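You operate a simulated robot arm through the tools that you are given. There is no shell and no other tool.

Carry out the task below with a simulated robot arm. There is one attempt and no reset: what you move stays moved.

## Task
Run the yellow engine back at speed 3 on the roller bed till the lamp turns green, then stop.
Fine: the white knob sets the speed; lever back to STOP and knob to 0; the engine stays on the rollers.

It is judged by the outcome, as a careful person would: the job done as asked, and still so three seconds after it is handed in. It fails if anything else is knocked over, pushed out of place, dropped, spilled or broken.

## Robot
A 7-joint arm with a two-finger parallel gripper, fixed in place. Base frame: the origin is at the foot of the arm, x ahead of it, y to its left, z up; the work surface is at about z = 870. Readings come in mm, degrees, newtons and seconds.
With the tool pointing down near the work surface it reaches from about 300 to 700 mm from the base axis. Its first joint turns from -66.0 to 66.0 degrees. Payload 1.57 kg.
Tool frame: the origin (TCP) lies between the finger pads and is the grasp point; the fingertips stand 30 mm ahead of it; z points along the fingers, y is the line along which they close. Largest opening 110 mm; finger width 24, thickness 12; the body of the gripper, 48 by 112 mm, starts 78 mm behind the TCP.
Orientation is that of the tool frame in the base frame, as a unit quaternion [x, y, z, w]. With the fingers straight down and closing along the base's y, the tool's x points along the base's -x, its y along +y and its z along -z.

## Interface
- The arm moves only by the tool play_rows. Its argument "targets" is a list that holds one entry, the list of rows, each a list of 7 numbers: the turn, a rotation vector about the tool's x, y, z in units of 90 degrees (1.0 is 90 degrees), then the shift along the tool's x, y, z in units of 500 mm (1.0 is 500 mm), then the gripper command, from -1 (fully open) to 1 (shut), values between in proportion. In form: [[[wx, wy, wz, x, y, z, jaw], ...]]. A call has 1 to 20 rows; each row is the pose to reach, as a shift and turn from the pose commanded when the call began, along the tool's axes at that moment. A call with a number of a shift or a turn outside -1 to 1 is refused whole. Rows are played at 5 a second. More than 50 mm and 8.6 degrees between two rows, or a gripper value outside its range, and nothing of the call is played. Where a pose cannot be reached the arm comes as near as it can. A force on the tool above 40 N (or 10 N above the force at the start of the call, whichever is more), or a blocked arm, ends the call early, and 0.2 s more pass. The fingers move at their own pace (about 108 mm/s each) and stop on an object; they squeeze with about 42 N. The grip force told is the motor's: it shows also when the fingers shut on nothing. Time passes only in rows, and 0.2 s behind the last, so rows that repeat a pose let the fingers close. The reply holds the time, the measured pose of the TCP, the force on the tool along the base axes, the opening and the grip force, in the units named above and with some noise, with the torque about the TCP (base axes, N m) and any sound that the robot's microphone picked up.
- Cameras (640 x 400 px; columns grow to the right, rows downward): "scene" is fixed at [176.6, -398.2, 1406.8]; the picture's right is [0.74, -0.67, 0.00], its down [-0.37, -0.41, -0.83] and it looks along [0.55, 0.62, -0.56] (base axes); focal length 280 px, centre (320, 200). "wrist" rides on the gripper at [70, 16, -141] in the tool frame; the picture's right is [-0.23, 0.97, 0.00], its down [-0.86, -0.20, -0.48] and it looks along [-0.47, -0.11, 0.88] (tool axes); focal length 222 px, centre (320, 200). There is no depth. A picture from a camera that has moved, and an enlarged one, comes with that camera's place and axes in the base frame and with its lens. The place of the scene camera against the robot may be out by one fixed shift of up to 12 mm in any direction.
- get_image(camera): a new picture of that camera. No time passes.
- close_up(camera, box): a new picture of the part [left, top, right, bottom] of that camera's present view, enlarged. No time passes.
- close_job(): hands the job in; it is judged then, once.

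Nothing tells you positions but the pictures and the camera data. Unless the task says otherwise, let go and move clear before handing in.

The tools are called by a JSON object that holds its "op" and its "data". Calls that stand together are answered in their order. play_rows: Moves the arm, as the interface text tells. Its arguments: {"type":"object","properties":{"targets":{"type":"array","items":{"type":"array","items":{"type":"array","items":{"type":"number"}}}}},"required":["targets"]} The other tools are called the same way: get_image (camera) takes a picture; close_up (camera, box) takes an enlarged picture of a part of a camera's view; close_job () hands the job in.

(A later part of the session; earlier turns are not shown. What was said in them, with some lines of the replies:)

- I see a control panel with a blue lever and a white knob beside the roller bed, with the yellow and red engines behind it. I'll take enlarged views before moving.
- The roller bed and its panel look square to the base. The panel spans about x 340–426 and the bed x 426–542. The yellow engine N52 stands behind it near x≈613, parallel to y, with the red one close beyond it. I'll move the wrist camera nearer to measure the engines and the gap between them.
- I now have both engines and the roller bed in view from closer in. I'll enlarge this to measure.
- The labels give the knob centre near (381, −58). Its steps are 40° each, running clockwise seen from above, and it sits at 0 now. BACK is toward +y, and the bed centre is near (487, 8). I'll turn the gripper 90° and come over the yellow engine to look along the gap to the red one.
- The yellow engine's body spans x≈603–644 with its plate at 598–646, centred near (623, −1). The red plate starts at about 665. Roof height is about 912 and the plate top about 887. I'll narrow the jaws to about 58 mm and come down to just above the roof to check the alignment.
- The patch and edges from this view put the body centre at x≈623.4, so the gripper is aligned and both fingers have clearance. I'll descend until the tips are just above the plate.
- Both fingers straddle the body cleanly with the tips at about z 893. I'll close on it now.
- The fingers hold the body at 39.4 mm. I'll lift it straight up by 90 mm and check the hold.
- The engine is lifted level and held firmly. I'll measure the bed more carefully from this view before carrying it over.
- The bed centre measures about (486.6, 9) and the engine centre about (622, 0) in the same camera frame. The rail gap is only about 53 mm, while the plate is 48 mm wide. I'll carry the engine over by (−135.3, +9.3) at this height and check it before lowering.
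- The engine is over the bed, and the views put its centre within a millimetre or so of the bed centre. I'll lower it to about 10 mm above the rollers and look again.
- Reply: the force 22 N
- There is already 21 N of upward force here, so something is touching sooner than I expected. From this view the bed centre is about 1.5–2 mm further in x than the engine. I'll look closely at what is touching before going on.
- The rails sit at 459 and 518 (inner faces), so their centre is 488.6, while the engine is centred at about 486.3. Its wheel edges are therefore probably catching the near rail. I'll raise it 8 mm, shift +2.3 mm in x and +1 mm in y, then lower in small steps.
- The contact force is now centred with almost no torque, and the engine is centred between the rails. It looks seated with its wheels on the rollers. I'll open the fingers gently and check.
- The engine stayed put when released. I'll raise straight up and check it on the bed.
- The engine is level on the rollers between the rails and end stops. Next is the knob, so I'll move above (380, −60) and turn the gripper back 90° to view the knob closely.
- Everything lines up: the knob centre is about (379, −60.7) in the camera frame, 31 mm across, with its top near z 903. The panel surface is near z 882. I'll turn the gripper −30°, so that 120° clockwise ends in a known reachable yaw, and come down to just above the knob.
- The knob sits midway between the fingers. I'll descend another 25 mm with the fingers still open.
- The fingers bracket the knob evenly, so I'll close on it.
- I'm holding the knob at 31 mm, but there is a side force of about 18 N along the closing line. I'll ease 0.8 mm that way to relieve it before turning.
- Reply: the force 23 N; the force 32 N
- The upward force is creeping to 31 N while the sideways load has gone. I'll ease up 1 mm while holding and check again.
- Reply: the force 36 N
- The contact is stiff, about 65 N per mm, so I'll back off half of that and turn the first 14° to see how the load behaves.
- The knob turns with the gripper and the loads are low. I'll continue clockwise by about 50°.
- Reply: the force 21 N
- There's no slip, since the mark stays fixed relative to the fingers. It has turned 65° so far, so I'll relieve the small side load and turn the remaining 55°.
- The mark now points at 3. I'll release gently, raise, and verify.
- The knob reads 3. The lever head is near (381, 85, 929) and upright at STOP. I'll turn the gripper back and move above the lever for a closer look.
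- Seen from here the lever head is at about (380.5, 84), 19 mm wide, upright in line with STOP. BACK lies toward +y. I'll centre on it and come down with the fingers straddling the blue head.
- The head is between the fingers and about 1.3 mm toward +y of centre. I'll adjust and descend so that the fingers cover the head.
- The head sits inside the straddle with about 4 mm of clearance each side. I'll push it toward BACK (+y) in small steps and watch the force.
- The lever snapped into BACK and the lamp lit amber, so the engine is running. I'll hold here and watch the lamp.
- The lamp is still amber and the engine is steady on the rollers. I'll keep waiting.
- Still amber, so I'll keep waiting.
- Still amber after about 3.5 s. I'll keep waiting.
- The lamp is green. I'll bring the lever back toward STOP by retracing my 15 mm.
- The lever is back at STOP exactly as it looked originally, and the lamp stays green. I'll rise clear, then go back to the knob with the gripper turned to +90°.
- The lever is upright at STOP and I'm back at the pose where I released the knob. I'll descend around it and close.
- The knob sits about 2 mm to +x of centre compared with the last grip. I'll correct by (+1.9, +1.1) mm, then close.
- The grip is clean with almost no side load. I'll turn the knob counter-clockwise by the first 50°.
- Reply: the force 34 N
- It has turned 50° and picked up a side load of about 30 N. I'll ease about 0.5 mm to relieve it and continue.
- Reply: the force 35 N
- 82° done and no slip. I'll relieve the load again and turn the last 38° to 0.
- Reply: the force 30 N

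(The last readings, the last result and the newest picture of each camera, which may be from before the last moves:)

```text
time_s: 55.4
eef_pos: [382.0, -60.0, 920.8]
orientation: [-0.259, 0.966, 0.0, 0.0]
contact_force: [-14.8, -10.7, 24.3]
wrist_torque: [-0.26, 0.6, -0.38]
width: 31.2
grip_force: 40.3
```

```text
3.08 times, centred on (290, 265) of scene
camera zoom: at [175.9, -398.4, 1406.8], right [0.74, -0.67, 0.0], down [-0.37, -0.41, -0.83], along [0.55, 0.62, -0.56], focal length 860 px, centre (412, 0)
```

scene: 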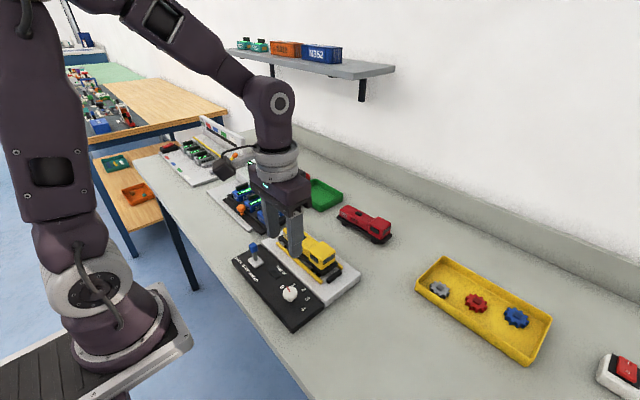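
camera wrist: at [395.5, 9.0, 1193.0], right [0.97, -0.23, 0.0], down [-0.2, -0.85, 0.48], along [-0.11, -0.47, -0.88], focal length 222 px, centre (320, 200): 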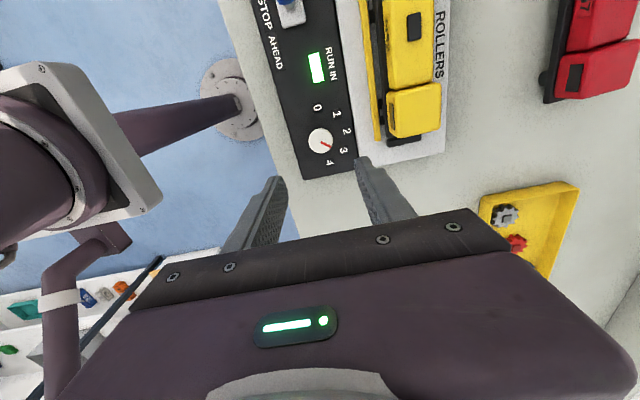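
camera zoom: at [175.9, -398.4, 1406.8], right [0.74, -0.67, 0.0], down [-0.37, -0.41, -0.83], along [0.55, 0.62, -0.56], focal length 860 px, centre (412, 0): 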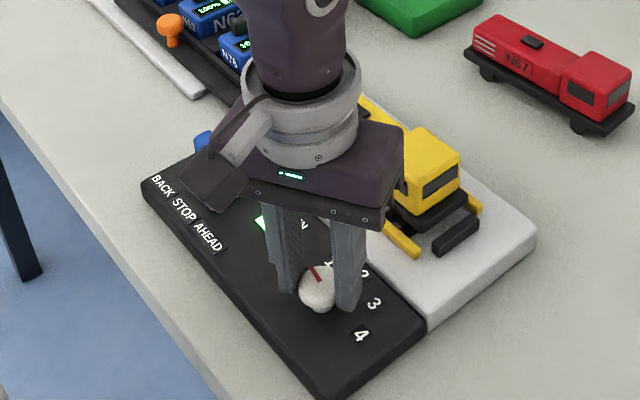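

The mark is back where it was at 0, and the wrist torque suggests the knob has reached its end stop. I'll relieve slightly, release, and rise clear.

{"op": "play_rows", "data": {"targets": [[[0, 0, 0, 0, 0, 0, 0.38], [0, 0, 0, 0, 0, 0, 0.3], [0, 0, 0, 0, 0, 0, 0.1], [0, 0, 0, 0, 0, 0, -0.05], [0, 0, 0, 0, 0, 0, -0.05], [0, 0, 0, 0, 0, -0.04, -0.05], [0, 0, 0, 0, 0, -0.12, -0.05], [0, 0, 0, 0, 0, -0.2, -0.05], [0, 0, 0, 0, 0, -0.28, -0.05], [0, 0, 0, 0, 0, -0.36, -0.05], [0, 0, 0, 0, 0, -0.36, -0.05]]]}}

{"op": "get_image", "data": {"camera": "wrist"}}

{"op": "close_up", "data": {"camera": "wrist", "box": [240, 100, 440, 230]}}

{"op": "close_up", "data": {"camera": "scene", "box": [210, 200, 370, 330]}}

{"op": "get_image", "data": {"camera": "scene"}}

```text
time_s: 57.8
eef_pos: [380.2, -58.9, 1103.0]
orientation: [-0.26, 0.966, 0.001, 0.0]
contact_force: [0.3, -0.9, -0.1]
wrist_torque: [-0.03, 0.01, -0.01]
width: 57.9
grip_force: 0.0
```

```text
taken
camera wrist: at [310.3, -81.1, 1244.6], right [-0.29, 0.96, 0.0], down [0.84, 0.26, 0.48], along [0.46, 0.14, -0.88], focal length 222 px, centre (320, 200)
```

wrist: 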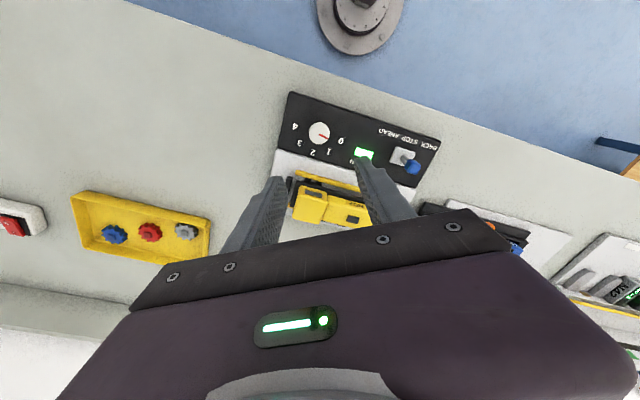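

```text
3.08 times, centred on (340, 165) of wrist
camera zoom: at [310.3, -81.1, 1244.6], right [-0.29, 0.96, 0.0], down [0.84, 0.26, 0.48], along [0.46, 0.14, -0.88], focal length 684 px, centre (258, 308)
```

zoom: 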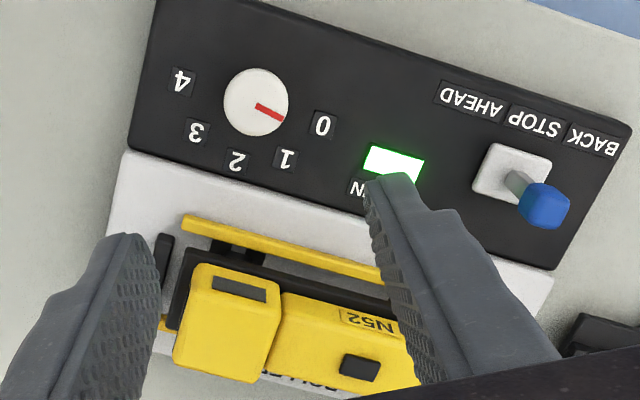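

```text
3.08 times, centred on (290, 265) of scene
camera zoom: at [176.6, -398.2, 1406.8], right [0.74, -0.67, 0.0], down [-0.37, -0.41, -0.83], along [0.55, 0.62, -0.56], focal length 860 px, centre (412, 0)
```

zoom: 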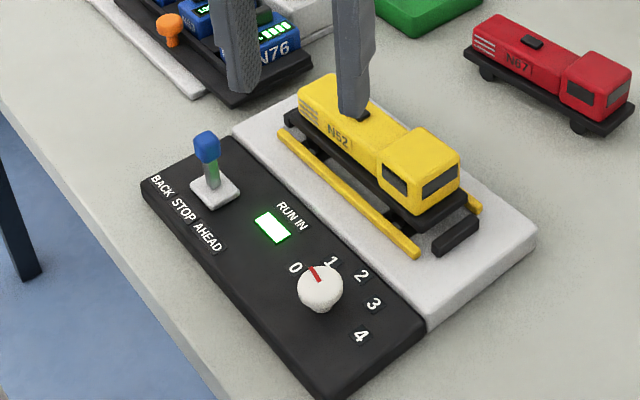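

```text
taken
```

scene: 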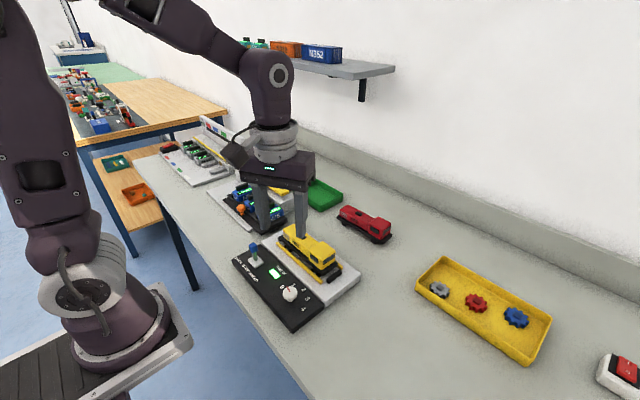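

The knob looks back at 0, the lever at STOP and the lamp green. I'll compare the knob closely with its original position.

{"op": "close_up", "data": {"camera": "scene", "box": [225, 220, 365, 335]}}

{"op": "close_up", "data": {"camera": "wrist", "box": [285, 110, 365, 170]}}

```text
3.48 times, centred on (295, 278) of scene
camera zoom: at [176.6, -398.2, 1406.8], right [0.74, -0.67, 0.0], down [-0.37, -0.41, -0.83], along [0.55, 0.62, -0.56], focal length 973 px, centre (407, -70)
```

zoom: 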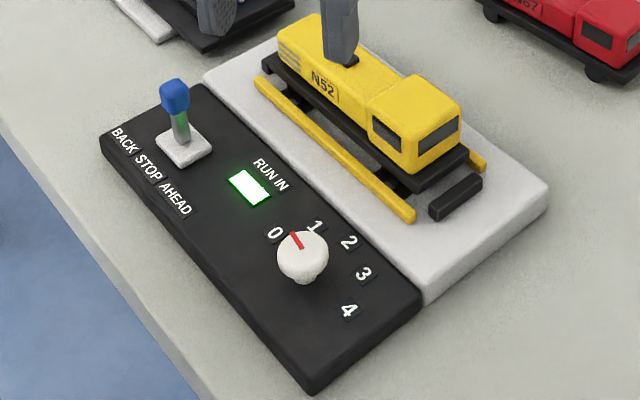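

```text
6.67 times, centred on (325, 140) of wrist
camera zoom: at [310.3, -81.1, 1244.6], right [-0.29, 0.96, 0.0], down [0.84, 0.26, 0.48], along [0.46, 0.14, -0.88], focal length 1481 px, centre (287, 600)
```

zoom: 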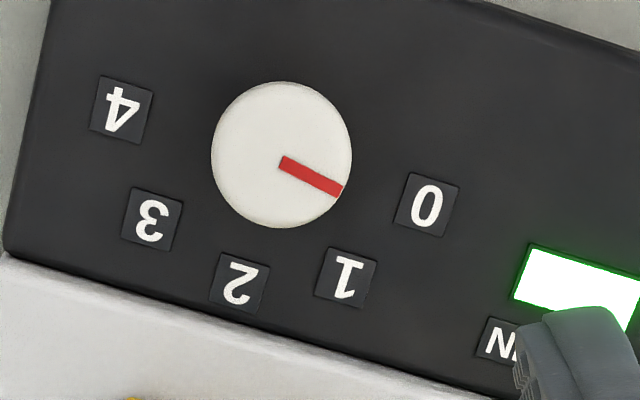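

The panel, lever and knob match their starting picture: lever at STOP, knob at 0. The lamp is green and the yellow engine sits on the rollers. The arm is clear above, so I'm handing in.

{"op": "close_job", "data": {}}

```text
The job is handed in.
```

The yellow engine (N52) ran in BACK at speed 3 until the lamp turned green, then I stopped it and handed the job in.

- **Placing:** I lifted the engine from beside the bed and set it on the rollers, centred between the rails and end stops. It is still there and level.
- **Running:** I set the white knob to 3, then moved the lever to BACK. The lamp lit amber and was green at about 5 seconds.
- **Stopping:** I moved the lever back to STOP, then turned the knob back to 0. Both match how they looked at the start, and the lamp was still green when I handed in.

I saw nothing else moved or knocked, including the red engine next to it. The arm is raised clear, holding nothing.
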